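You operate a simulated robot arm through the tools that you are given. There is no shell and no other tool.

Carry out the task below with a simulated robot arm. There is one attempt and no reset: what you move stays moved.

JOB
Fit the blue wheel on the bench's pin board and tighten the nut.
Fine: tighten the orange clamp on the board first.

It is judged by the outcome, as a careful person would: the job done as asked, and still so three seconds after it is handed in. It fails if anything else is knocked over, pushed out of place, dropped, spilled or broken.

ROBOT AND FRAMES
A 7-joint arm with a two-finger gripper, fixed in place. Base frame: the origin is at the foot of the arm, x ahead of it, y to its left, z up; the work surface is at about z = 0. Units: cm, rad, N and s.
With the tool pointing down near the work surface it reaches from about 22 to 56 cm from the base axis. Its first joint turns from -2.897 to 2.897 rad. Payload 1.2 kg.
The tool frame sits at the grasp point between the pads (the TCP): z along the fingers, y along the line on which they close. The tips reach 2.2 cm beyond it. The gripper opens to 9.2 cm; its body begins 6.5 cm behind the TCP.
Orientation is that of the tool frame in the base frame, as a unit quaternion [w, x, y, z]. With the fingers straight down and closing along the base's y, the tool's x points along the base's -x, its y along +y and its z along -z.

CONTROLS
- The arm moves only by the tool step_arm. Its argument "rows" is a list of rows, each a list of 7 numbers: the finger opening in cm, from 0 to 9.2, then the shift along the tool's x, y, z in units of 20 mm (1.0 is 20 mm), then the turn, a rotation vector about the tool's x, y, z in units of 8 degrees (1.0 is 8 degrees). In form: [[hand, x, y, z, wx, wy, wz], ...]. A call has 1 to 20 rows; each row shifts and turns the commanded pose from where the row before left it, along the tool's axes as they then stand. A call with a number of a shift or a turn outside -1 to 1 is refused whole. A row lasts 0.2 s, in which the tool goes at most 5 cm and 0.15 rad; a call with a longer step from one row to the next is refused whole, and so is a gripper value outside its range. A pose out of reach is approached as far as the arm can. The call stops where the force on the tool passes 50 N (or 10 N more than at its start, if that is more) or the arm is blocked; 0.2 s more then pass. Each finger travels about 14.36 cm/s and halts on what it meets, pressing with about 26 N; the grip force reading is that of the motor and also rises with nothing between the fingers. The clock runs only during rows and for 0.2 s after the last one: add rows that do not move to give the fingers time. The reply holds the time, the measured pose of the TCP, the force on the tool along the base axes, the opening and the grip force, in the units named above and with some noise, with the torque about the TCP (base axes, N m) and any sound that the robot's microphone picked up, and new pictures: "show" is both (left out), scene, wrist or none.
- Cameras (640 x 400 px; columns grow to the right, rows downward): "scene" is fixed at [22.16, 65.05, 59.38]; the picture's right is [-0.96, -0.27, 0.00], its down [-0.17, 0.61, -0.77] and it looks along [0.21, -0.74, -0.64] (base axes); focal length 257 px, centre (320, 200). "wrist" rides on the gripper at [7.1, 1.9, -10.2] in the tool frame; the picture's right is [-0.26, 0.97, 0.00], its down [-0.75, -0.20, -0.62] and it looks along [-0.60, -0.16, 0.78] (tool axes); focal length 280 px, centre (320, 200). There is no depth. A picture from a camera that has moved, and an enlarged one, comes with that camera's place and axes in the base frame and with its lens. The place of the scene camera against the robot may be out by one fixed shift of up to 1.2 cm in any direction.
- enlarge(camera, box): a new picture of the part [left, top, right, bottom] of that camera's present view, enlarged. It takes no simulated time.
- finish_job(): hands the job in; it is judged then, once.

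Nothing tells you positions but the pictures and the camera data. Unless the task says otherwise, let go and move clear before handing in.

The tools are called after ">>>" by a JSON object that holds its "op" and its "data". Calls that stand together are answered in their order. step_arm: Moves the arm, as the interface text tells. Its arguments: {"type":"object","properties":{"rows":{"type":"array"},"show":{"type":"string","enum":["both","scene","wrist","none"]}},"required":["rows"]} The other tools are called the same way: enlarge (camera, box) takes an enlarged picture of a part of a camera's view; finish_job () hands the job in.

At the start:

```text
t: 0.0
tool_pos: [32.66, 13.55, 40.69]
tool_rot: [0.001, 0.0, 1.0, 0.0]
ft_force: [0.1, 0.4, -0.5]
moment: [-0.03, 0.03, 0.0]
gripper_width: 9.21
finger_force: 0.1
```

scene: 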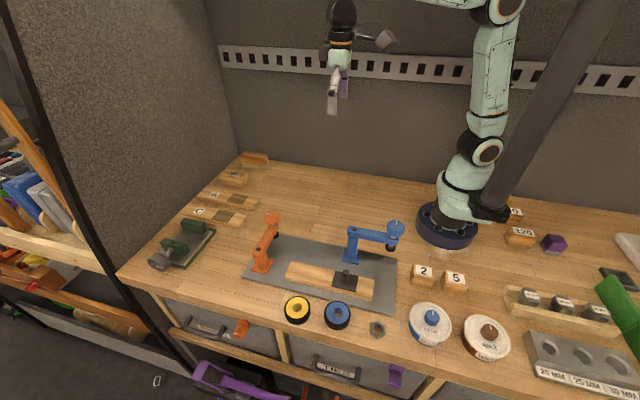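
wrist: 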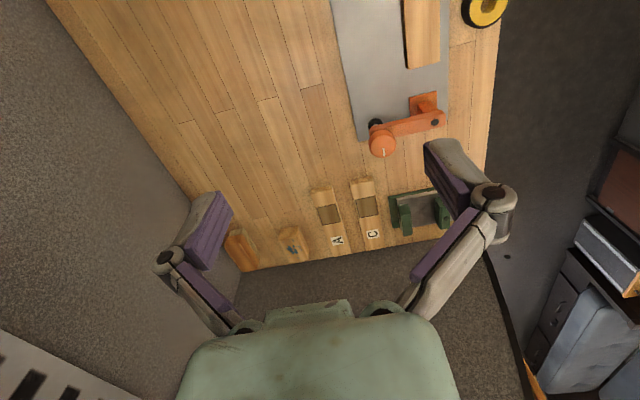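

I see a bench with a grey board carrying an orange and a blue clamp, a wooden bar with a black pin fixture, two wheels (yellow, blue) and a nut near the front edge. I'll look closer before moving anything.

>>> {"op": "enlarge", "data": {"camera": "scene", "box": [230, 200, 410, 312]}}

>>> {"op": "enlarge", "data": {"camera": "scene", "box": [270, 250, 400, 345]}}

>>> {"op": "enlarge", "data": {"camera": "scene", "box": [400, 200, 640, 400]}}

>>> {"op": "enlarge", "data": {"camera": "wrist", "box": [320, 0, 520, 180]}}

>>> {"op": "enlarge", "data": {"camera": "scene", "box": [120, 140, 300, 290]}}

```text
3.56 times, centred on (320, 256) of scene
camera zoom: at [22.16, 65.05, 59.38], right [-0.96, -0.27, 0.0], down [-0.17, 0.61, -0.77], along [0.21, -0.74, -0.64], focal length 915 px, centre (320, 1)
```

zoom: 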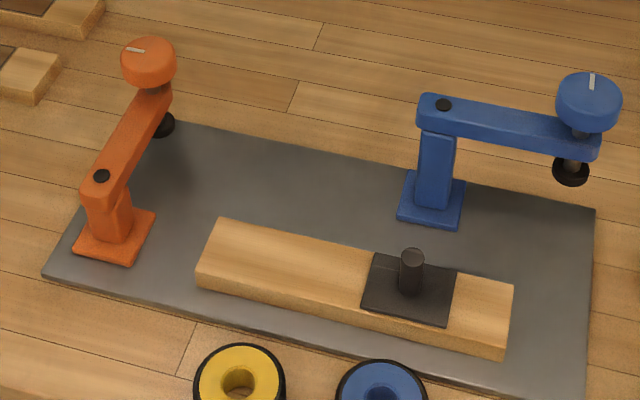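

```text
4.21 times, centred on (335, 298) of scene
camera zoom: at [22.16, 65.05, 59.38], right [-0.96, -0.27, 0.0], down [-0.17, 0.61, -0.77], along [0.21, -0.74, -0.64], focal length 1084 px, centre (257, -210)
```

zoom: 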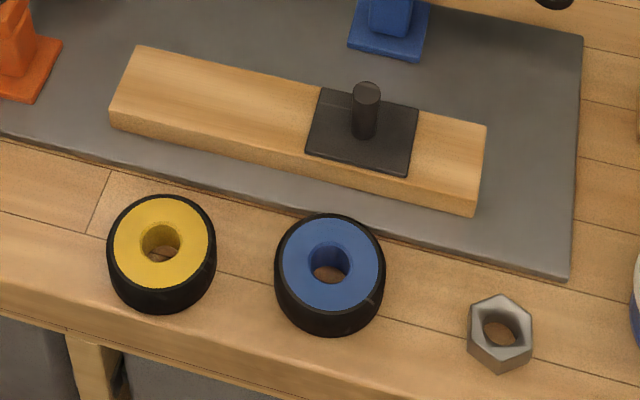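

```text
2.00 times, centred on (520, 300) of scene
camera zoom: at [22.16, 65.05, 59.38], right [-0.96, -0.27, 0.0], down [-0.17, 0.61, -0.77], along [0.21, -0.74, -0.64], focal length 515 px, centre (-80, 0)
```

zoom: 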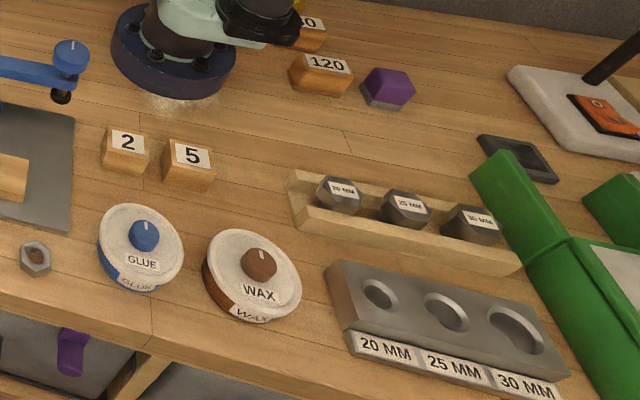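

```text
2.22 times, centred on (420, 90) of wrist
camera zoom: at [25.49, 15.53, 50.85], right [0.26, 0.97, 0.0], down [0.75, -0.2, 0.63], along [0.6, -0.16, -0.78], focal length 623 px, centre (98, 444)
```

zoom: 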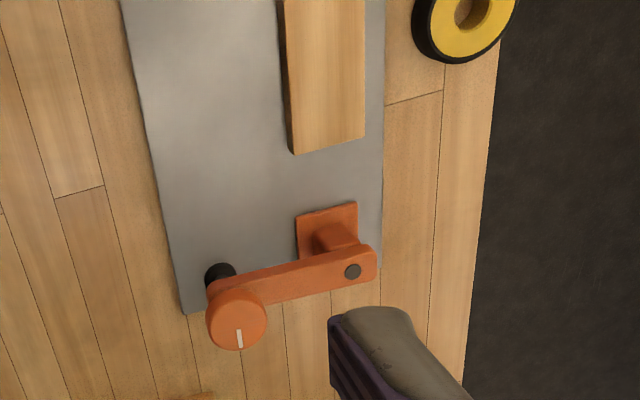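

```text
2.67 times, centred on (210, 215) of scene
camera zoom: at [22.16, 65.05, 59.38], right [-0.96, -0.27, 0.0], down [-0.17, 0.61, -0.77], along [0.21, -0.74, -0.64], focal length 686 px, centre (613, 160)
```

zoom: 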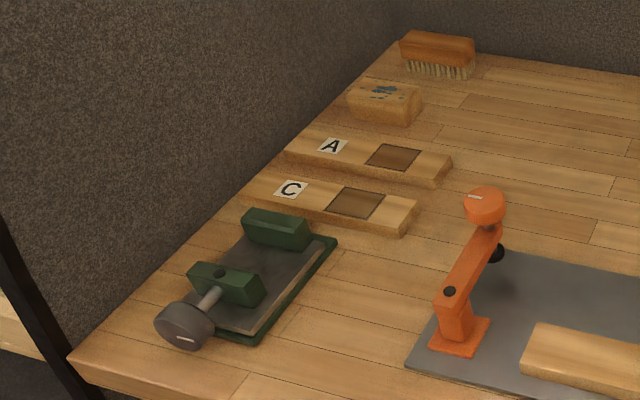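

The orange clamp's pivot looks to be at about (48, 28.5) and its knob at about (48, 19.5), so its arm currently points away from the wooden pin bar (x 19–41, y 26–31). I'll move the arm closer for a better look.

>>> {"op": "step_arm", "data": {"rows": [[9.2, -0.33, 0.53, 0.8, 0, 0, 0], [9.2, -0.33, 0.53, 0.8, 0, 0, 0], [9.2, -0.33, 0.53, 0.8, 0, 0, 0], [9.2, -0.33, 0.53, 0.8, 0, 0, 0], [9.2, -0.33, 0.53, 0.8, 0, 0, 0], [9.2, -0.33, 0.53, 0.8, 0, 0, 0], [9.2, -0.33, 0.53, 0.8, 0, 0, 0], [9.2, -0.33, 0.53, 0.8, 0, 0, 0], [9.2, 0, 0, 0, 0, 0, 0]]}}

```text
t: 2.0
tool_pos: [37.88, 22.12, 27.93]
tool_rot: [0.001, 0.0, 1.0, -0.001]
ft_force: [-0.2, -0.2, 0.6]
moment: [0.01, -0.01, -0.01]
gripper_width: 9.2
finger_force: 0.1
camera wrist: at [30.79, 24.03, 37.99], right [0.26, 0.97, 0.0], down [0.75, -0.2, 0.63], along [0.6, -0.16, -0.78], focal length 280 px, centre (320, 200)
```

scene: 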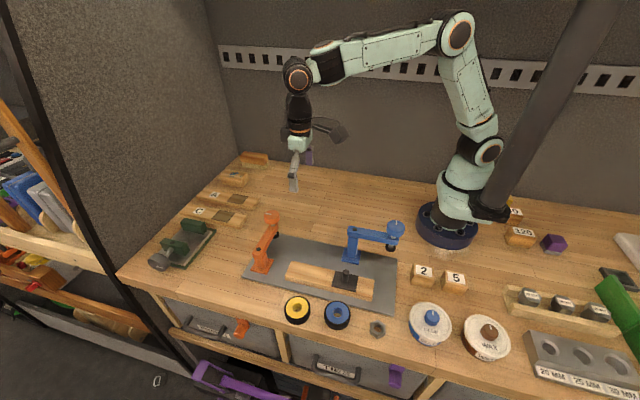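
wrist: 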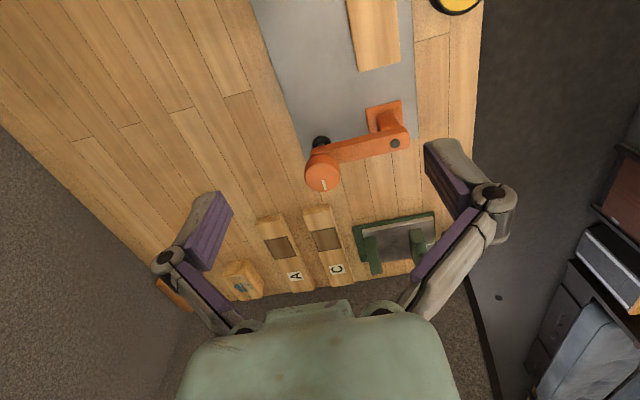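

>>> {"op": "enlarge", "data": {"camera": "wrist", "box": [270, 80, 440, 210]}}

>>> {"op": "enlarge", "data": {"camera": "scene", "box": [235, 200, 315, 285]}}

>>> {"op": "enlarge", "data": {"camera": "scene", "box": [330, 210, 420, 275]}}

```text
3.08 times, centred on (355, 145) of wrist
camera zoom: at [30.79, 24.03, 37.99], right [0.26, 0.97, 0.0], down [0.75, -0.2, 0.63], along [0.6, -0.16, -0.78], focal length 863 px, centre (212, 369)
```

zoom: 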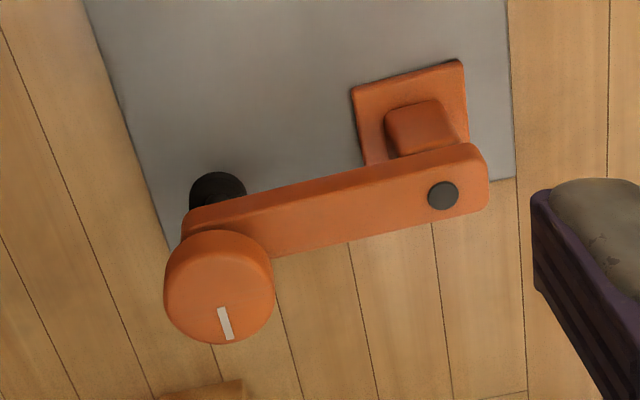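

```text
4.71 times, centred on (275, 242) of scene
camera zoom: at [22.16, 65.05, 59.38], right [-0.96, -0.27, 0.0], down [-0.17, 0.61, -0.77], along [0.21, -0.74, -0.64], focal length 1211 px, centre (532, 0)
```

zoom: 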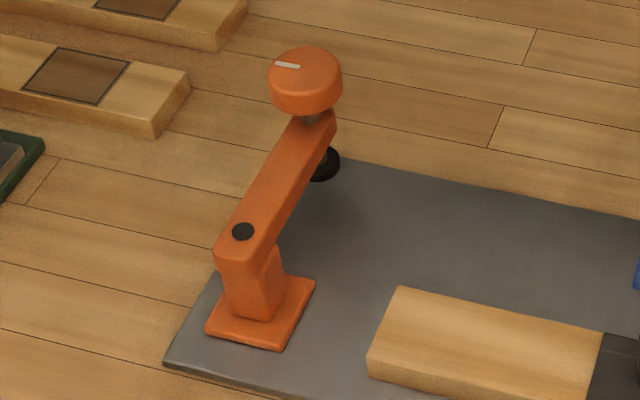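

```text
6.15 times, centred on (375, 242) of scene
camera zoom: at [22.16, 65.05, 59.38], right [-0.96, -0.27, 0.0], down [-0.17, 0.61, -0.77], along [0.21, -0.74, -0.64], focal length 1584 px, centre (-18, -62)
```

zoom: 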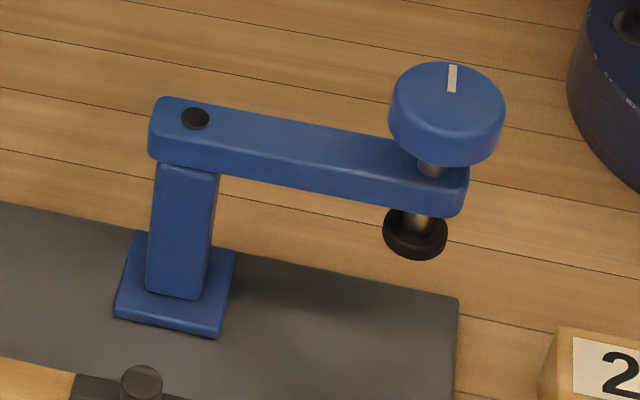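

The orange arm hinges on its bolt at about (48, 28.6), with the knob at about (48, 19.6), top about z 11; it must swing 90° so that its pad sits over the end of the bar. I'll go above the middle of that arm and turn the gripper so the fingers straddle it.

>>> {"op": "step_arm", "data": {"rows": [[9.2, -0.84, 0.15, 0.65, 0, 0, 0], [9.2, -0.84, 0.15, 0.65, 0, 0, 0], [9.2, -0.84, 0.15, 0.65, 0, 0, 0], [9.2, -0.84, 0.15, 0.65, 0, 0, 0], [9.2, -0.84, 0.15, 0.65, 0, 0, 0], [9.2, -0.84, 0.15, 0.65, 0, 0, 0], [9.2, 0, 0, 0, 0, 0, -0.9375], [9.2, 0, 0, 0, 0, 0, -0.9375], [9.2, 0, 0, 0, 0, 0, -0.9375], [9.2, 0, 0, 0, 0, 0, -0.9375], [9.2, 0, 0, 0, 0, 0, -0.9375], [9.2, 0, 0, 0, 0, 0, -0.9375], [9.2, 0, 0, 0, 0, 0, -0.9375], [9.2, 0, 0, 0, 0, 0, -0.9375], [9.2, 0, 0, 0, 0, 0, -0.9375], [9.2, 0, 0, 0, 0, 0, -0.9375], [9.2, 0, 0, 0, 0, 0, -0.9375], [9.2, 0, 0, 0, 0, 0, -0.9375], [9.2, 0, 0, 0, 0, 0, 0]]}}

```text
t: 6.0
tool_pos: [47.92, 23.81, 20.23]
tool_rot: [0.0, 0.708, -0.706, 0.002]
ft_force: [0.7, 0.7, 0.7]
moment: [0.0, 0.01, 0.0]
gripper_width: 9.2
finger_force: 0.0
camera wrist: at [46.05, 16.76, 30.27], right [-0.97, 0.26, 0.0], down [0.2, 0.75, 0.62], along [0.16, 0.6, -0.78], focal length 280 px, centre (320, 200)
```

scene: 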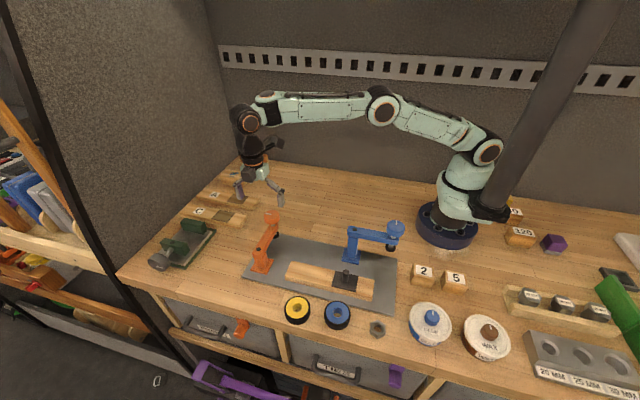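
wrist: 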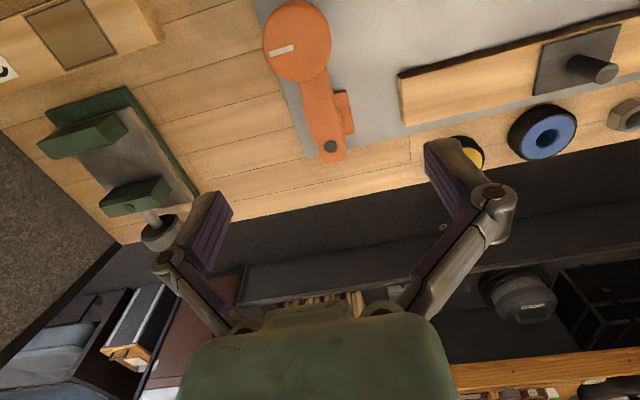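

>>> {"op": "enlarge", "data": {"camera": "wrist", "box": [230, 0, 420, 170]}}

>>> {"op": "enlarge", "data": {"camera": "wrist", "box": [390, 0, 640, 180]}}

```text
2.35 times, centred on (325, 85) of wrist
camera zoom: at [46.05, 16.76, 30.27], right [-0.97, 0.26, 0.0], down [0.2, 0.75, 0.62], along [0.16, 0.6, -0.78], focal length 660 px, centre (308, 471)
```

zoom: 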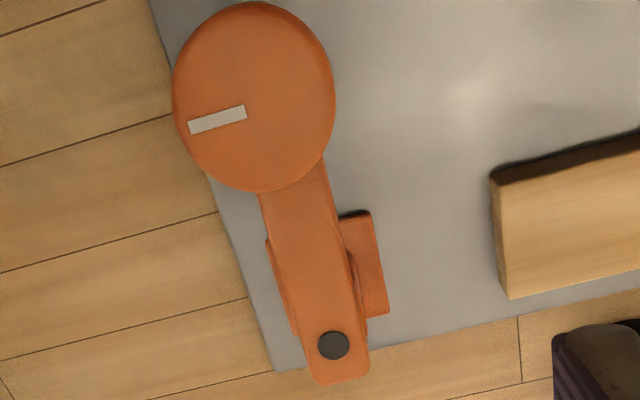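

```text
2.22 times, centred on (515, 90) of wrist
camera zoom: at [46.05, 16.76, 30.27], right [-0.97, 0.26, 0.0], down [0.2, 0.75, 0.62], along [0.16, 0.6, -0.78], focal length 623 px, centre (-113, 444)
```

zoom: 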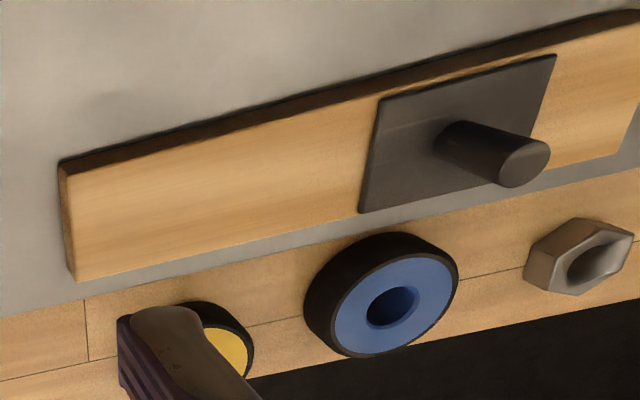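

>>> {"op": "step_arm", "data": {"rows": [[9.2, 0, -0.12, 0.82, 0, 0, 0], [9.2, 0, 0, 0.82, 0, 0, 0], [9.2, 0, 0, 0.82, 0, 0, 0], [9.2, 0, 0, 0.82, 0, 0, 0], [9.2, 0, 0, 0.82, 0, 0, 0], [9.2, 0, 0, 0.82, 0, 0, 0], [9.2, 0, 0, 0.82, 0, 0, 0], [9.2, 0, 0, 0.82, 0, 0, 0], [9.2, 0, 0, 0, 0, 0, 0]]}}

```text
t: 8.0
tool_pos: [48.19, 23.88, 7.12]
tool_rot: [0.001, -0.707, 0.707, 0.0]
ft_force: [0.5, -0.1, 0.0]
moment: [0.0, 0.0, 0.01]
gripper_width: 9.2
finger_force: 0.2
camera wrist: at [46.29, 16.75, 17.16], right [-0.97, 0.26, 0.0], down [0.2, 0.75, 0.62], along [0.16, 0.6, -0.78], focal length 280 px, centre (320, 200)
```

scene: 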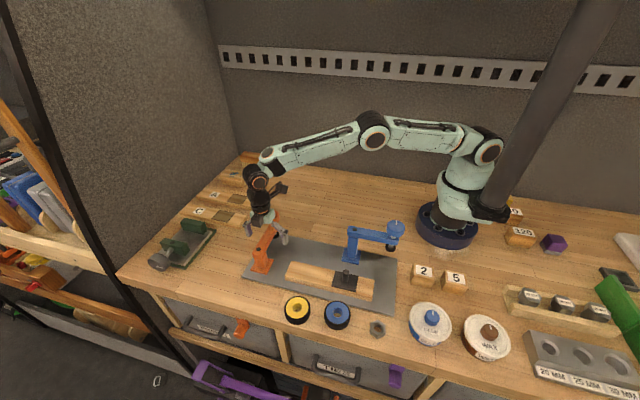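
wrist: 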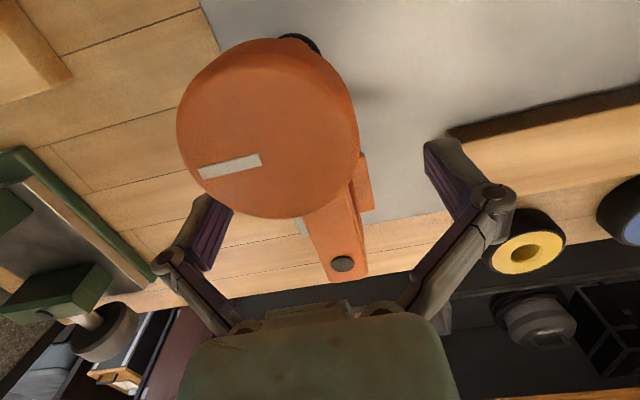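

>>> {"op": "enlarge", "data": {"camera": "scene", "box": [220, 180, 320, 285]}}

>>> {"op": "enlarge", "data": {"camera": "wrist", "box": [160, 20, 500, 300]}}

```text
3.81 times, centred on (270, 232) of scene
camera zoom: at [22.16, 65.05, 59.38], right [-0.96, -0.27, 0.0], down [-0.17, 0.61, -0.77], along [0.21, -0.74, -0.64], focal length 980 px, centre (510, 76)
```

zoom: 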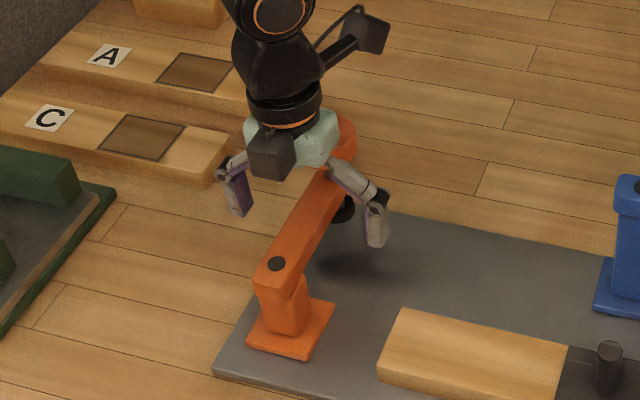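

```text
1.43 times, centred on (330, 160) of wrist
camera zoom: at [46.29, 16.75, 17.16], right [-0.97, 0.26, 0.0], down [0.2, 0.75, 0.62], along [0.16, 0.6, -0.78], focal length 401 px, centre (306, 257)
```

zoom: 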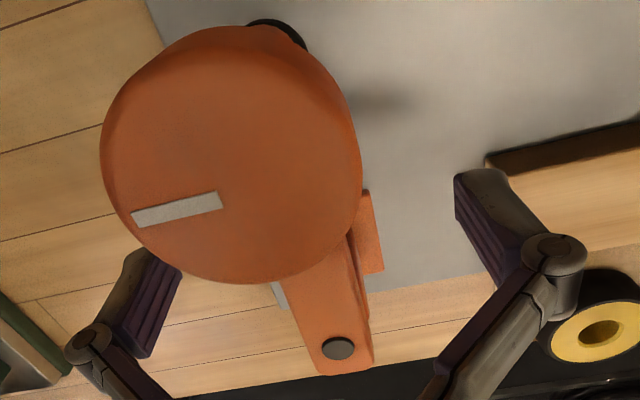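

>>> {"op": "step_arm", "data": {"rows": [[4.0, 0, 0, 0, 0, 0, 0], [3.0, 0, 0, 0, 0, 0, 0], [1.0, 0, 0, 0, 0, 0, 0], [1.0, 0, 0, 0, 0, 0, 0], [1.0, 0, 0, 0, 0, 0, 0]]}}

```text
t: 9.2
tool_pos: [48.23, 23.82, 7.05]
tool_rot: [0.002, -0.707, 0.707, -0.001]
ft_force: [-0.8, -1.4, 11.2]
moment: [-0.17, 0.06, 0.05]
gripper_width: 2.33
finger_force: 28.3
camera wrist: at [46.31, 16.74, 17.25], right [-0.97, 0.26, 0.0], down [0.2, 0.75, 0.63], along [0.17, 0.6, -0.78], focal length 280 px, centre (320, 200)
```

scene: 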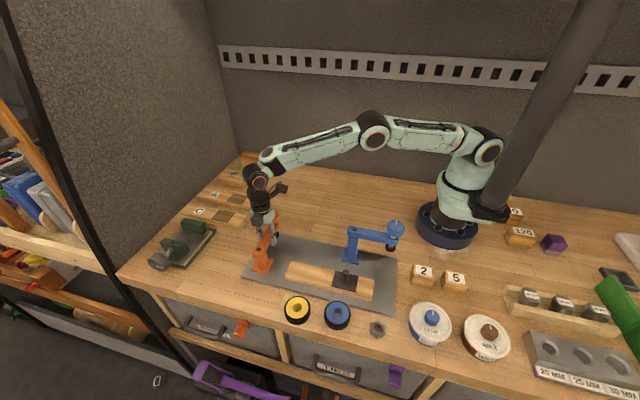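
wrist: 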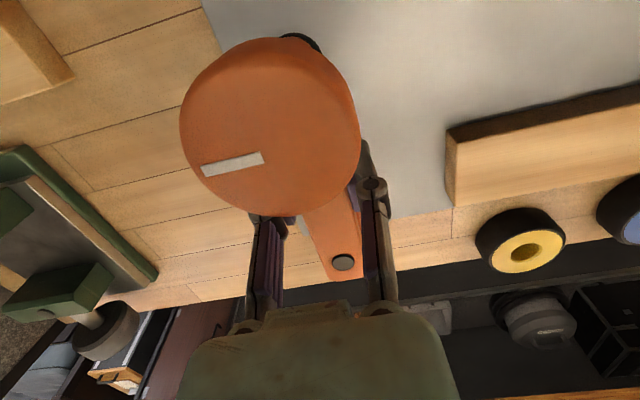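

>>> {"op": "step_arm", "data": {"rows": [[1.0, -0.006, 0.166, 0, 0, 0, 0.5], [1.0, -0.006, 0.166, 0, 0, 0, 0.5], [1.0, -0.006, 0.166, 0, 0, 0, 0.5], [1.0, -0.006, 0.166, 0, 0, 0, 0.5]]}}

```text
t: 10.2
tool_pos: [47.07, 23.96, 7.01]
tool_rot: [0.002, -0.601, 0.799, -0.001]
ft_force: [2.0, -6.0, 18.8]
moment: [-0.1, -0.01, -0.02]
gripper_width: 2.34
finger_force: 28.1
camera wrist: at [43.13, 17.74, 17.24], right [-0.85, 0.52, 0.0], down [0.4, 0.67, 0.63], along [0.33, 0.53, -0.78], focal length 280 px, centre (320, 200)
```

scene: 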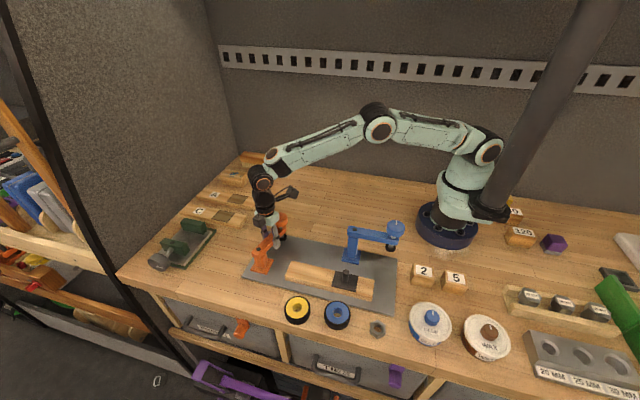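
wrist: 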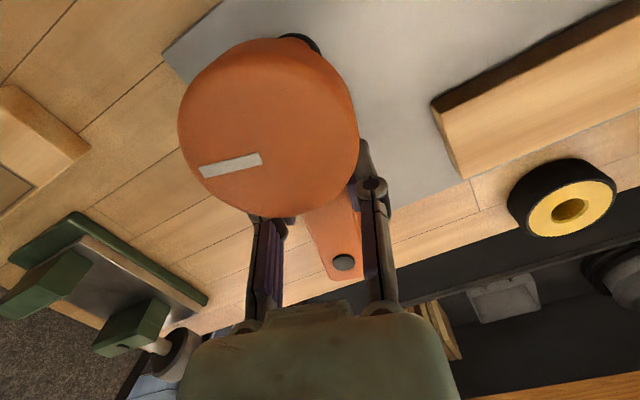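

>>> {"op": "step_arm", "data": {"rows": [[1.0, -0.006, 0.166, -0.03, 0, 0, 0.5], [1.0, -0.006, 0.166, -0.03, 0, 0, 0.5]], "show": "none"}}

```text
t: 10.8
tool_pos: [46.29, 24.28, 7.14]
tool_rot: [0.001, -0.544, 0.839, 0.0]
ft_force: [11.6, -0.5, 4.5]
moment: [0.34, -0.37, -0.3]
gripper_width: 2.34
finger_force: 28.0
```

>>> {"op": "step_arm", "data": {"rows": [[1.0, -0.006, 0.166, 0, 0, 0, 0.5], [1.0, -0.006, 0.166, 0, 0, 0, 0.5], [1.0, -0.006, 0.166, 0, 0, 0, 0.5], [1.0, -0.006, 0.166, 0, 0, 0, 0.5], [1.0, -0.006, 0.166, 0, 0, 0, 0.5], [1.0, -0.006, 0.166, 0, 0, 0, 0.5], [1.0, -0.006, 0.166, 0, 0, 0, 0.5], [1.0, -0.006, 0.166, 0, 0, 0, 0.5]]}}

```text
t: 12.6
tool_pos: [44.45, 25.87, 7.16]
tool_rot: [0.001, -0.292, 0.956, -0.001]
ft_force: [9.7, 3.5, -3.9]
moment: [0.05, -0.11, -0.09]
gripper_width: 2.31
finger_force: 28.0
camera wrist: at [37.37, 23.56, 17.23], right [-0.32, 0.95, 0.0], down [0.74, 0.25, 0.63], along [0.59, 0.2, -0.78], focal length 280 px, centre (320, 200)
```

scene: 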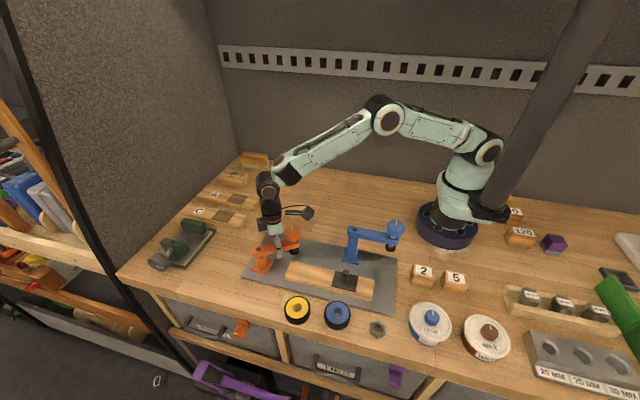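
wrist: 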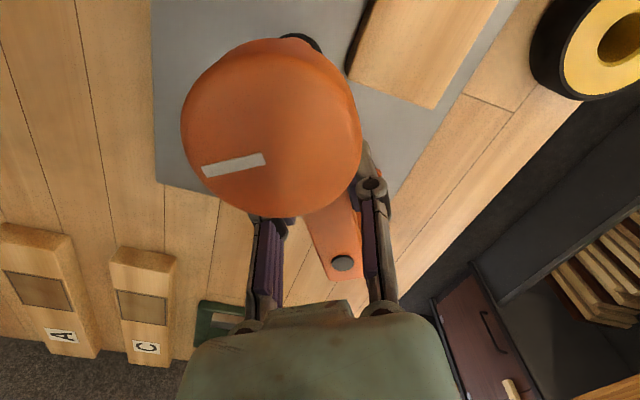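

>>> {"op": "step_arm", "data": {"rows": [[1.0, -0.006, 0.166, 0, 0, 0, 0.5], [1.0, -0.006, 0.166, 0, 0, 0, 0.5], [1.0, -0.006, 0.166, 0, 0, 0, 0.5], [1.0, -0.006, 0.166, 0, 0, 0, 0.5]]}}

>>> {"op": "enlarge", "data": {"camera": "scene", "box": [230, 190, 340, 290]}}

```text
t: 13.6
tool_pos: [43.81, 26.99, 7.09]
tool_rot: [0.001, -0.155, 0.988, -0.001]
ft_force: [17.1, 3.9, -14.7]
moment: [0.11, -0.47, 0.0]
gripper_width: 2.32
finger_force: 27.9
camera wrist: at [36.4, 26.73, 17.23], right [-0.05, 1.0, 0.0], down [0.78, 0.04, 0.63], along [0.63, 0.03, -0.78], focal length 280 px, centre (320, 200)
```

scene: 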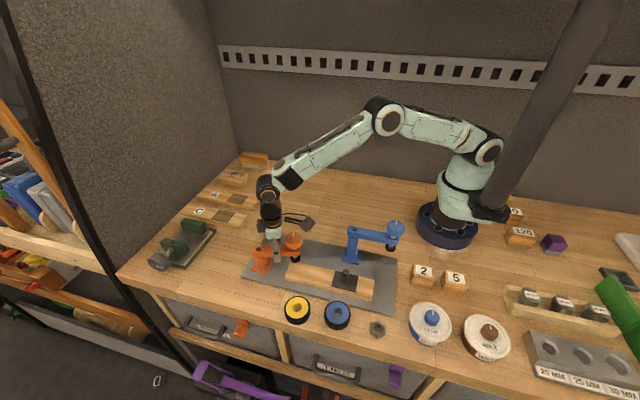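
wrist: 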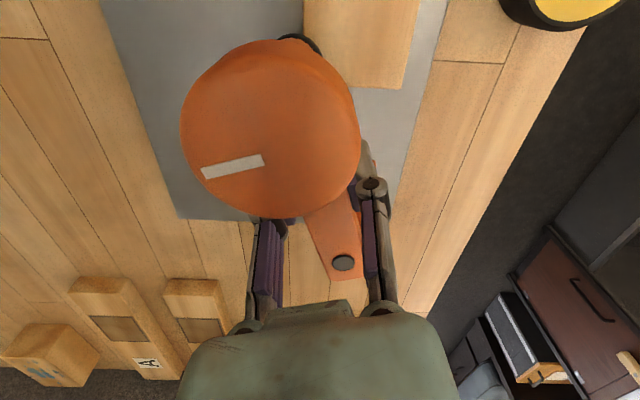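

```text
4.00 times, centred on (285, 240) of scene
camera zoom: at [22.16, 65.05, 59.38], right [-0.96, -0.27, 0.0], down [-0.17, 0.61, -0.77], along [0.21, -0.74, -0.64], focal length 1029 px, centre (460, 40)
```

zoom: 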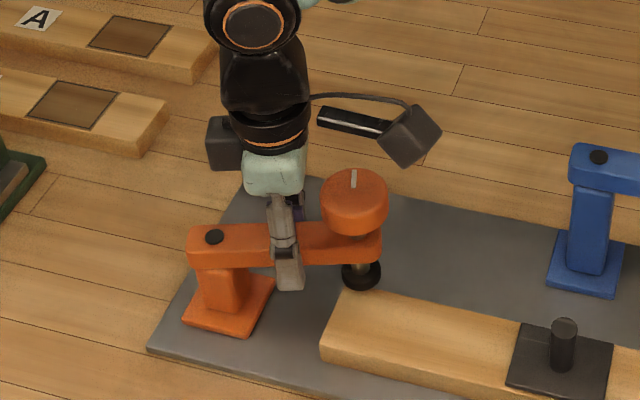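

>>> {"op": "step_arm", "data": {"rows": [[1.0, -0.03, 0.166, 0.02, 0, 0, 0.5], [1.0, -0.03, 0.166, 0.02, 0, 0, 0.5]], "show": "wrist"}}

>>> {"op": "enlarge", "data": {"camera": "scene", "box": [230, 190, 340, 290]}}

```text
t: 14.2
tool_pos: [43.63, 27.79, 7.14]
tool_rot: [-0.001, -0.086, 0.996, -0.001]
ft_force: [-5.7, -8.1, 9.7]
moment: [-0.08, 0.11, -0.2]
gripper_width: 2.36
finger_force: 27.7
camera wrist: at [36.3, 28.42, 17.26], right [0.09, 1.0, 0.0], down [0.78, -0.07, 0.62], along [0.62, -0.06, -0.78], focal length 280 px, centre (320, 200)
```

wrist: 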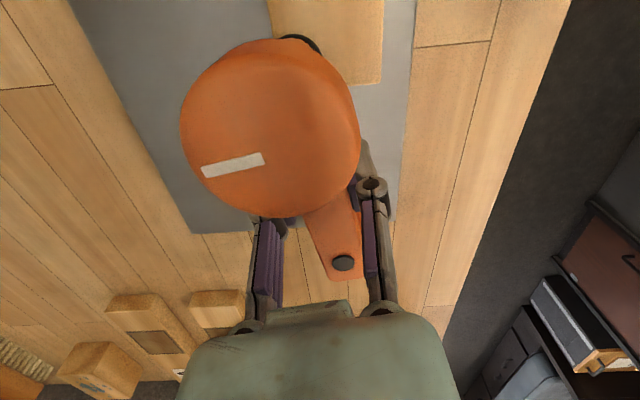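

```text
4.00 times, centred on (285, 240) of scene
camera zoom: at [22.16, 65.05, 59.38], right [-0.96, -0.27, 0.0], down [-0.17, 0.61, -0.77], along [0.21, -0.74, -0.64], focal length 1029 px, centre (460, 40)
```

zoom: 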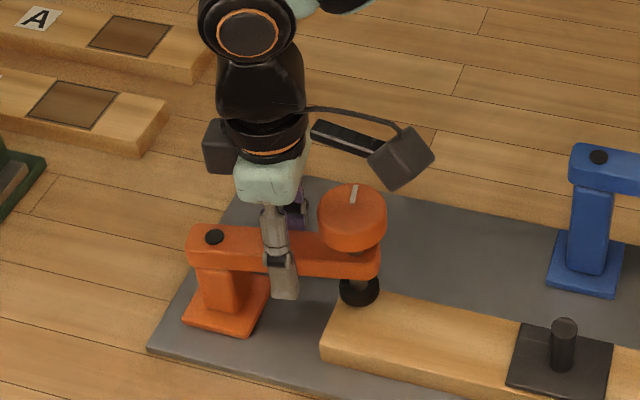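

>>> {"op": "step_arm", "data": {"rows": [[1.0, -0.007, 0.207, 0, 0, 0, 0.625], [1.0, -0.007, 0.207, 0, 0, 0, 0.625], [1.0, 0, 0, 0, 0, 0, 0]]}}

>>> {"op": "enlarge", "data": {"camera": "scene", "box": [230, 190, 340, 290]}}

```text
t: 15.0
tool_pos: [43.65, 28.48, 7.14]
tool_rot: [0.0, 0.001, 1.0, -0.002]
ft_force: [-15.8, -15.1, 17.7]
moment: [-0.23, 0.3, -0.04]
gripper_width: 2.34
finger_force: 28.1
camera wrist: at [36.47, 30.5, 17.24], right [0.26, 0.96, 0.0], down [0.75, -0.2, 0.63], along [0.6, -0.17, -0.78], focal length 280 px, centre (320, 200)
```

scene: 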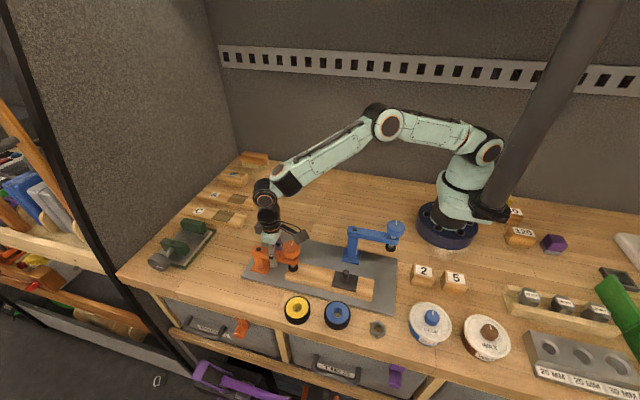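
wrist: 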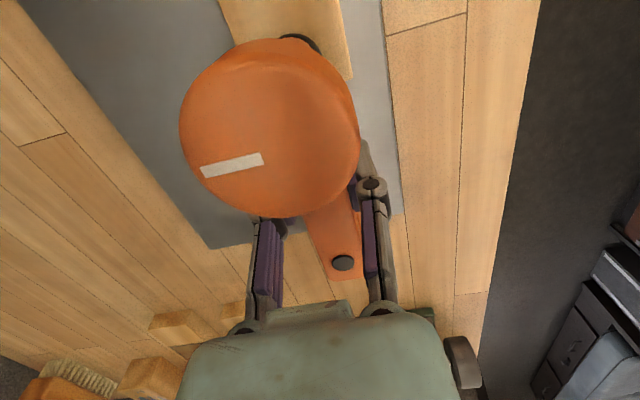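

```text
4.00 times, centred on (285, 240) of scene
camera zoom: at [22.16, 65.05, 59.38], right [-0.96, -0.27, 0.0], down [-0.17, 0.61, -0.77], along [0.21, -0.74, -0.64], focal length 1029 px, centre (460, 40)
```

zoom: 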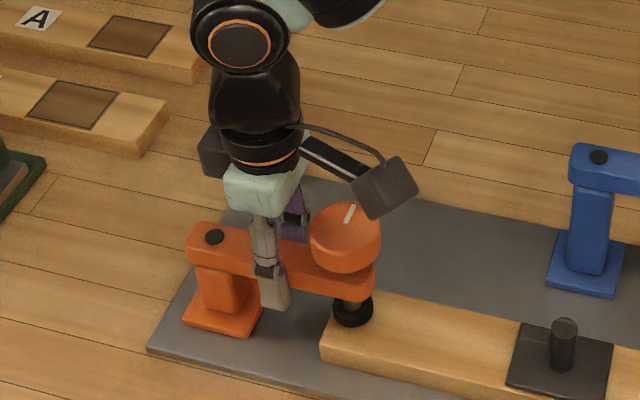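

The arm has swung 90° and the pad now sits over the bar end, with the bar unmoved. Next I release, lift, and move above the knob at about (39.1, 28.5).

>>> {"op": "step_arm", "data": {"rows": [[3.0, 0, 0, 0, 0, 0, 0], [6.0, 0, 0, 0, 0, 0, 0], [7.0, 0, 0, 0, 0, 0, 0], [7.0, 0, 0, -0.5, 0, 0, 0], [7.0, 0, 0, -0.9, 0, 0, 0], [7.0, 0, 0, -0.9, 0, 0, 0], [7.0, 0, 0, -0.9, 0, 0, 0], [7.0, 0, 0, -0.9, 0, 0, 0], [7.0, 0.75, 0, -0.9, 0, 0, 0], [7.0, 0.75, 0, 0, 0, 0, 0], [7.0, 0.75, 0, 0, 0, 0, 0], [7.0, 0, 0, 0, 0, 0, 0]]}}

>>> {"op": "enlarge", "data": {"camera": "scene", "box": [230, 190, 340, 290]}}

```text
t: 17.6
tool_pos: [39.17, 28.59, 17.15]
tool_rot: [0.001, 0.0, 1.0, 0.0]
ft_force: [-0.1, -0.6, 0.0]
moment: [-0.02, 0.01, -0.01]
gripper_width: 7.01
finger_force: 0.0
camera wrist: at [31.95, 30.51, 27.21], right [0.26, 0.97, 0.0], down [0.75, -0.2, 0.63], along [0.6, -0.16, -0.78], focal length 280 px, centre (320, 200)
```

scene: 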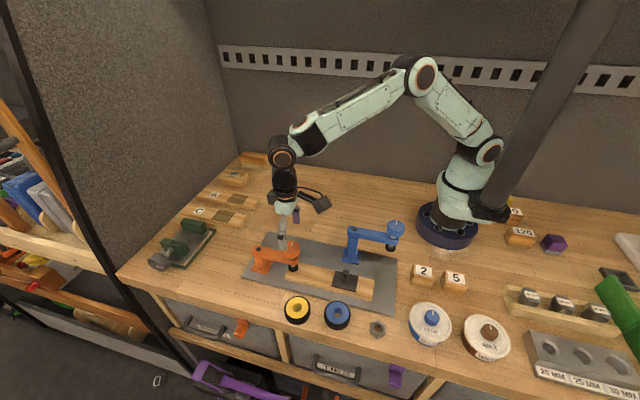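
wrist: 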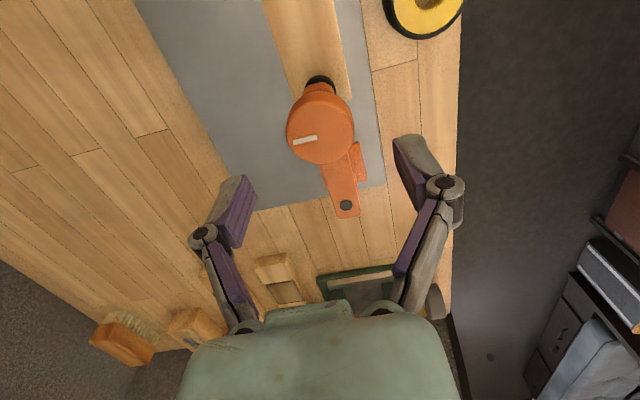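

```text
4.00 times, centred on (285, 240) of scene
camera zoom: at [22.16, 65.05, 59.38], right [-0.96, -0.27, 0.0], down [-0.17, 0.61, -0.77], along [0.21, -0.74, -0.64], focal length 1029 px, centre (460, 40)
```

zoom: 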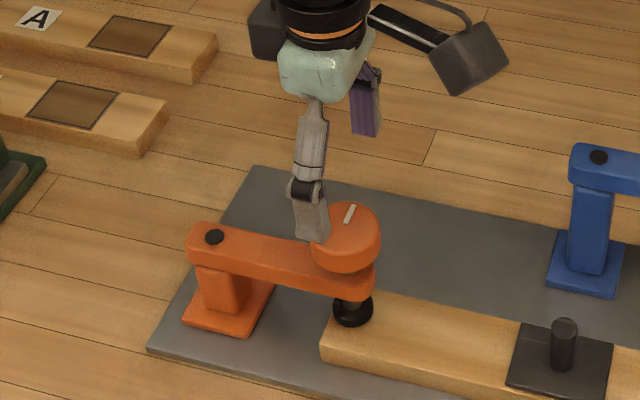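

>>> {"op": "enlarge", "data": {"camera": "wrist", "box": [240, 50, 400, 230]}}

```text
2.22 times, centred on (320, 140) of wrist
camera zoom: at [31.95, 30.51, 27.21], right [0.26, 0.97, 0.0], down [0.75, -0.2, 0.63], along [0.6, -0.16, -0.78], focal length 623 px, centre (320, 333)
```

zoom: 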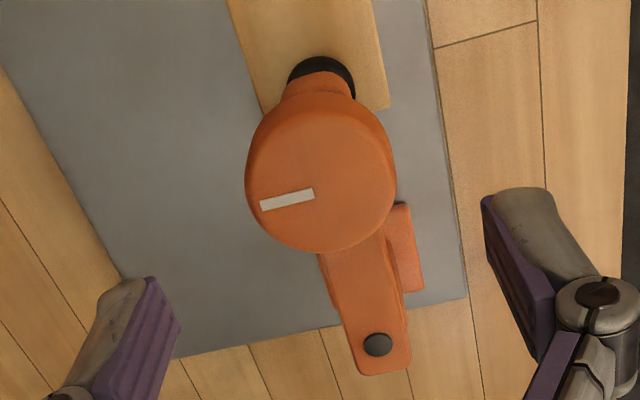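

>>> {"op": "step_arm", "data": {"rows": [[7.0, 0, 0, 0, 0, 0, -0.9375], [7.0, 0, 0, 0, 0, 0, -0.9375], [7.0, 0, 0, 0, 0, 0, -0.9375], [7.0, 0, 0, 0, 0, 0, -0.9375], [7.0, 0, 0, 0, 0, 0, -0.9375], [7.0, 0, 0, 0, 0, 0, -0.9375], [7.0, 0, 0, 0, 0, 0, -0.9375], [7.0, 0, 0, 0, 0, 0, -0.9375], [7.0, 0, 0, 0, 0, 0, -0.9375], [7.0, 0, 0, 0, 0, 0, -0.9375], [7.0, 0, 0, 0, 0, 0, -0.9375], [7.0, 0, 0, 0, 0, 0, -0.9375], [7.0, 0, 0, 0.6, 0, 0, 0], [7.0, 0, 0, 0.6, 0, 0, 0], [7.0, 0, 0, 0.6, 0, 0, 0], [7.0, 0, 0, 0.6, 0, 0, 0], [7.0, 0, 0, 0.6, 0, 0, 0], [7.0, 0, 0, 0.375, 0, 0, 0], [7.0, 0, 0, 0, 0, 0, 0]]}}

>>> {"op": "enlarge", "data": {"camera": "scene", "box": [230, 190, 340, 290]}}

```text
t: 21.6
tool_pos: [39.08, 28.61, 10.28]
tool_rot: [0.0, -0.707, 0.707, -0.001]
ft_force: [0.1, 0.6, -0.2]
moment: [-0.03, 0.01, -0.01]
gripper_width: 7.03
finger_force: 0.0
camera wrist: at [37.09, 21.54, 20.42], right [-0.97, 0.26, 0.0], down [0.2, 0.75, 0.62], along [0.16, 0.6, -0.78], focal length 280 px, centre (320, 200)
```

scene: 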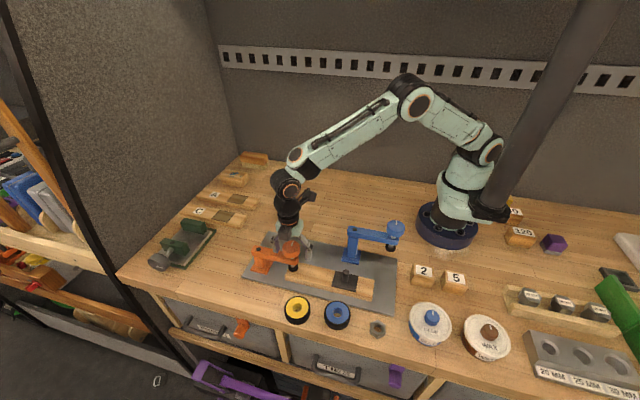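
wrist: 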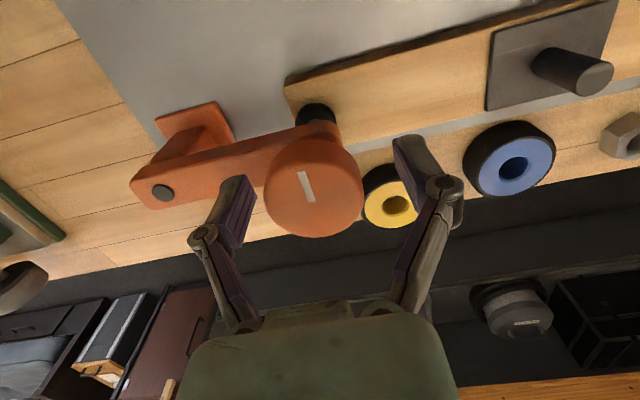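

```text
4.00 times, centred on (285, 240) of scene
camera zoom: at [22.16, 65.05, 59.38], right [-0.96, -0.27, 0.0], down [-0.17, 0.61, -0.77], along [0.21, -0.74, -0.64], focal length 1029 px, centre (460, 40)
```

zoom: 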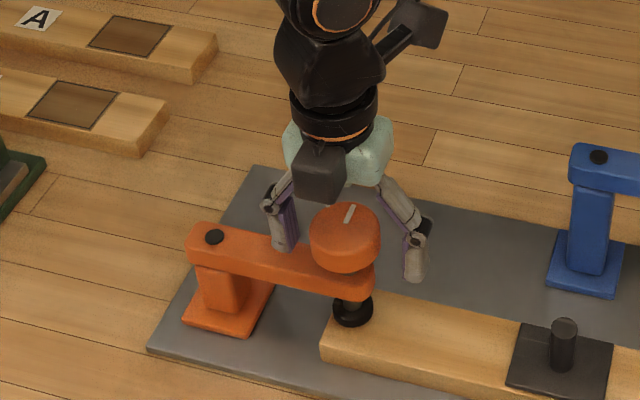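

>>> {"op": "step_arm", "data": {"rows": [[5.0, 0, 0, 0, 0, 0, 0], [3.0, 0, 0, 0, 0, 0, 0], [3.0, 0, 0, 0, 0, 0, 0], [3.0, 0, 0, 0, 0, 0, 0]], "show": "none"}}

>>> {"op": "step_arm", "data": {"rows": [[3.0, 0, 0, 0, 0, 0, 0.6], [3.0, 0, 0, 0, 0, 0, 0.6], [3.0, 0, 0, 0, 0, 0, 0.6], [3.0, 0, 0, 0, 0, 0, 0.6], [3.0, 0, 0, 0, 0, 0, 0.6]]}}

```text
t: 22.6
tool_pos: [39.33, 28.48, 10.5]
tool_rot: [0.002, -0.706, 0.708, -0.002]
ft_force: [30.2, 0.5, -0.7]
moment: [0.12, -0.17, 0.05]
gripper_width: 4.07
finger_force: 28.0
```

```text
t: 23.8
tool_pos: [39.25, 28.37, 10.24]
tool_rot: [0.004, -0.542, 0.84, -0.002]
ft_force: [34.7, -4.2, -6.9]
moment: [0.61, -0.35, 0.05]
gripper_width: 4.07
finger_force: 27.8
camera wrist: at [34.49, 22.85, 20.41], right [-0.77, 0.64, -0.01], down [0.49, 0.6, 0.63], along [0.4, 0.48, -0.78], focal length 280 px, centre (320, 200)
```

scene: 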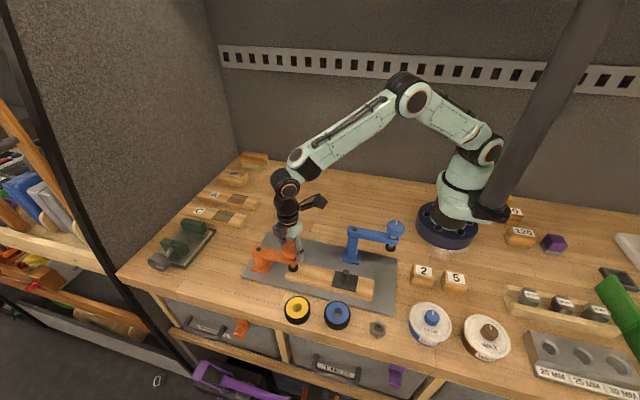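
wrist: 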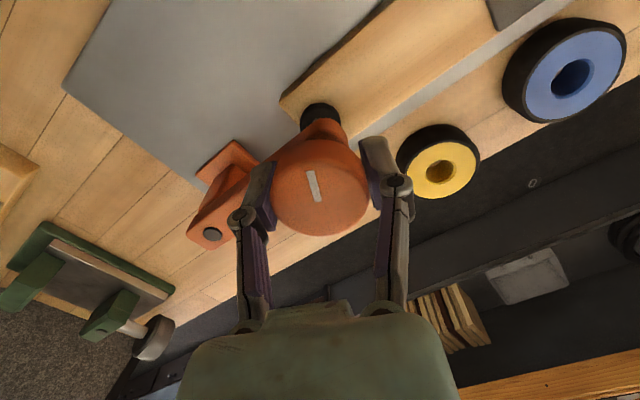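

>>> {"op": "step_arm", "data": {"rows": [[3.0, -0.06, -0.137, 0, 0, 0, 0], [3.0, 0, 0, 0, 0, 0, 0.6], [3.0, 0, 0, 0, 0, 0, 0.6], [3.0, 0, 0, 0, 0, 0, 0.6], [3.0, 0, 0, 0, 0, 0, 0.6], [3.0, 0, 0, 0, 0, 0, 0.6]]}}

```text
t: 25.2
tool_pos: [39.32, 28.52, 10.1]
tool_rot: [-0.002, -0.359, 0.933, -0.001]
ft_force: [-4.9, -17.8, -1.5]
moment: [-0.11, 0.01, -0.01]
gripper_width: 4.04
finger_force: 28.0
camera wrist: at [32.71, 25.25, 20.36], right [-0.45, 0.89, 0.0], down [0.7, 0.35, 0.62], along [0.56, 0.28, -0.78], focal length 280 px, centre (320, 200)
```

scene: 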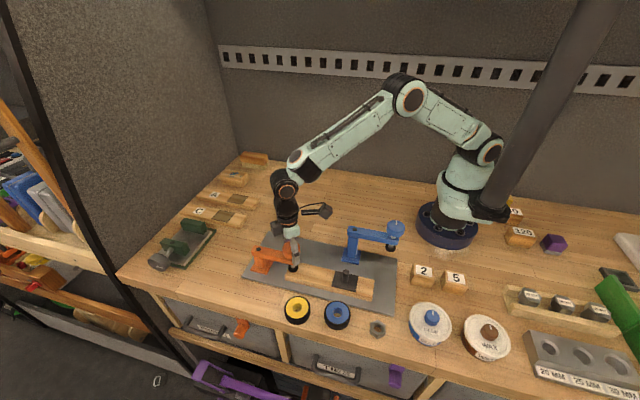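
wrist: 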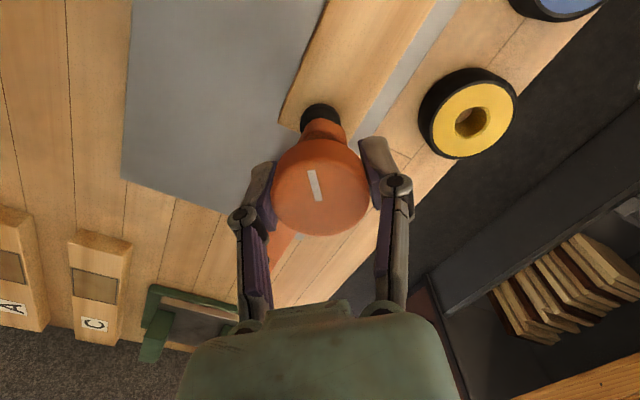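

>>> {"op": "step_arm", "data": {"rows": [[3.0, 0, 0, 0, 0, 0, 0.8], [3.0, 0, 0, 0, 0, 0, 0.8], [3.0, 0, 0, 0, 0, 0, 0.8], [3.0, 0, 0, 0, 0, 0, 0.8], [3.0, 0, 0, 0, 0, 0, 0.8], [3.0, 0, 0, 0, 0, 0, 0.8]]}}

>>> {"op": "enlarge", "data": {"camera": "scene", "box": [230, 190, 340, 290]}}

```text
t: 26.6
tool_pos: [39.24, 28.45, 10.16]
tool_rot: [0.0, -0.031, 1.0, -0.002]
ft_force: [-9.6, -11.9, -25.0]
moment: [-0.03, 0.06, 0.0]
gripper_width: 4.04
finger_force: 28.0
camera wrist: at [32.06, 30.06, 20.3], right [0.2, 0.98, 0.0], down [0.77, -0.16, 0.62], along [0.61, -0.13, -0.78], focal length 280 px, centre (320, 200)
```

scene: 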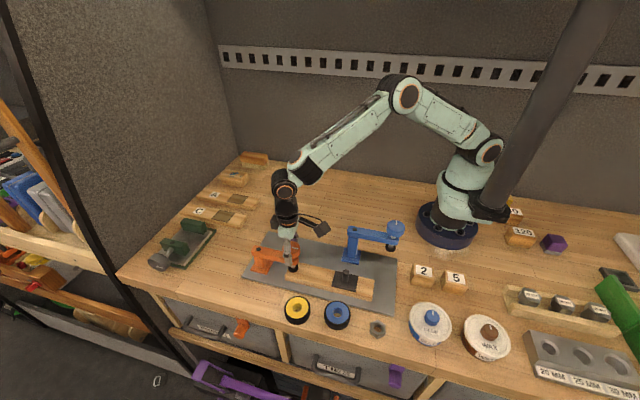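
wrist: 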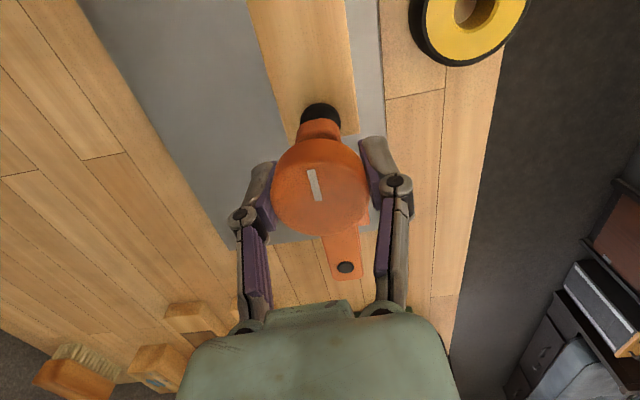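

```text
4.00 times, centred on (285, 240) of scene
camera zoom: at [22.16, 65.05, 59.38], right [-0.96, -0.27, 0.0], down [-0.17, 0.61, -0.77], along [0.21, -0.74, -0.64], focal length 1029 px, centre (460, 40)
```

zoom: 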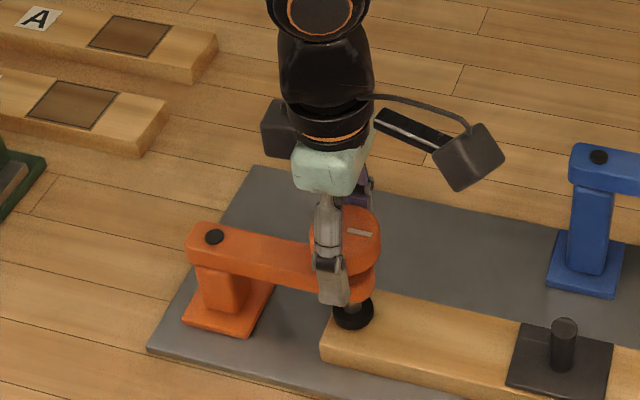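

>>> {"op": "step_arm", "data": {"rows": [[3.0, 0, 0, 0.06, 0, 0, 0], [3.0, 0, 0, 0.01, 0, 0, 0.8], [3.0, 0, 0, 0.01, 0, 0, 0.8], [3.0, 0, 0, 0.01, 0, 0, 0.8], [3.0, 0, 0, 0.01, 0, 0, 0.8], [3.0, 0, 0, 0.01, 0, 0, 0.8], [3.0, 0, 0, 0.01, 0, 0, 0.8]]}}

>>> {"op": "enlarge", "data": {"camera": "scene", "box": [230, 190, 340, 290]}}

```text
t: 28.2
tool_pos: [39.35, 28.42, 9.93]
tool_rot: [0.001, 0.3, 0.954, -0.001]
ft_force: [-14.0, -7.0, -18.6]
moment: [0.02, 0.05, 0.0]
gripper_width: 4.05
finger_force: 28.2
camera wrist: at [34.56, 34.21, 20.1], right [0.77, 0.64, 0.0], down [0.5, -0.6, 0.63], along [0.4, -0.48, -0.78], focal length 280 px, centre (320, 200)
```

scene: 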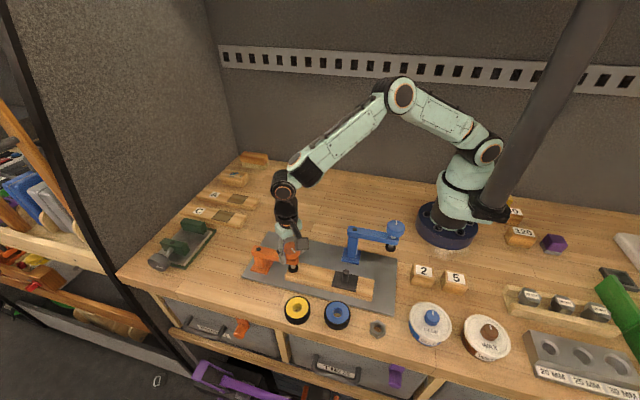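
wrist: 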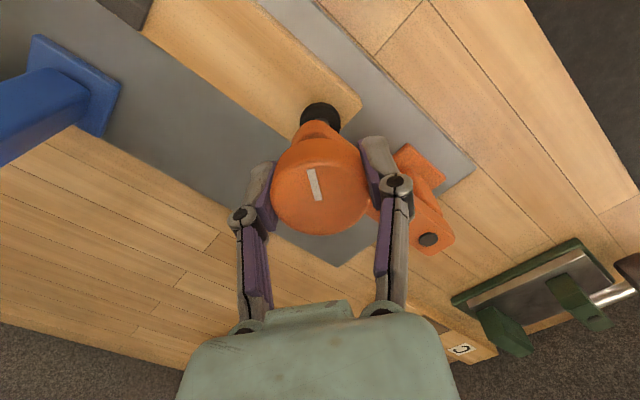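

```text
4.00 times, centred on (285, 240) of scene
camera zoom: at [22.16, 65.05, 59.38], right [-0.96, -0.27, 0.0], down [-0.17, 0.61, -0.77], along [0.21, -0.74, -0.64], focal length 1029 px, centre (460, 40)
```

zoom: 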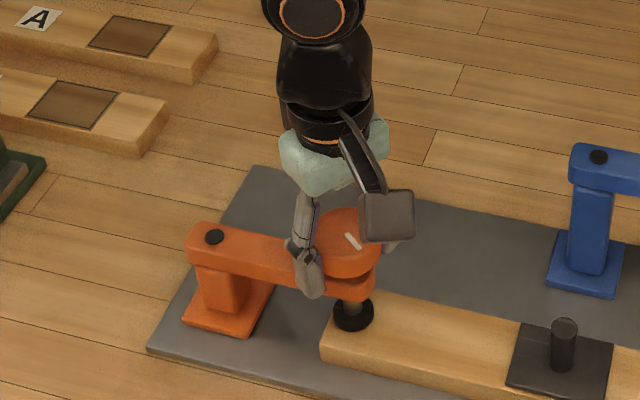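

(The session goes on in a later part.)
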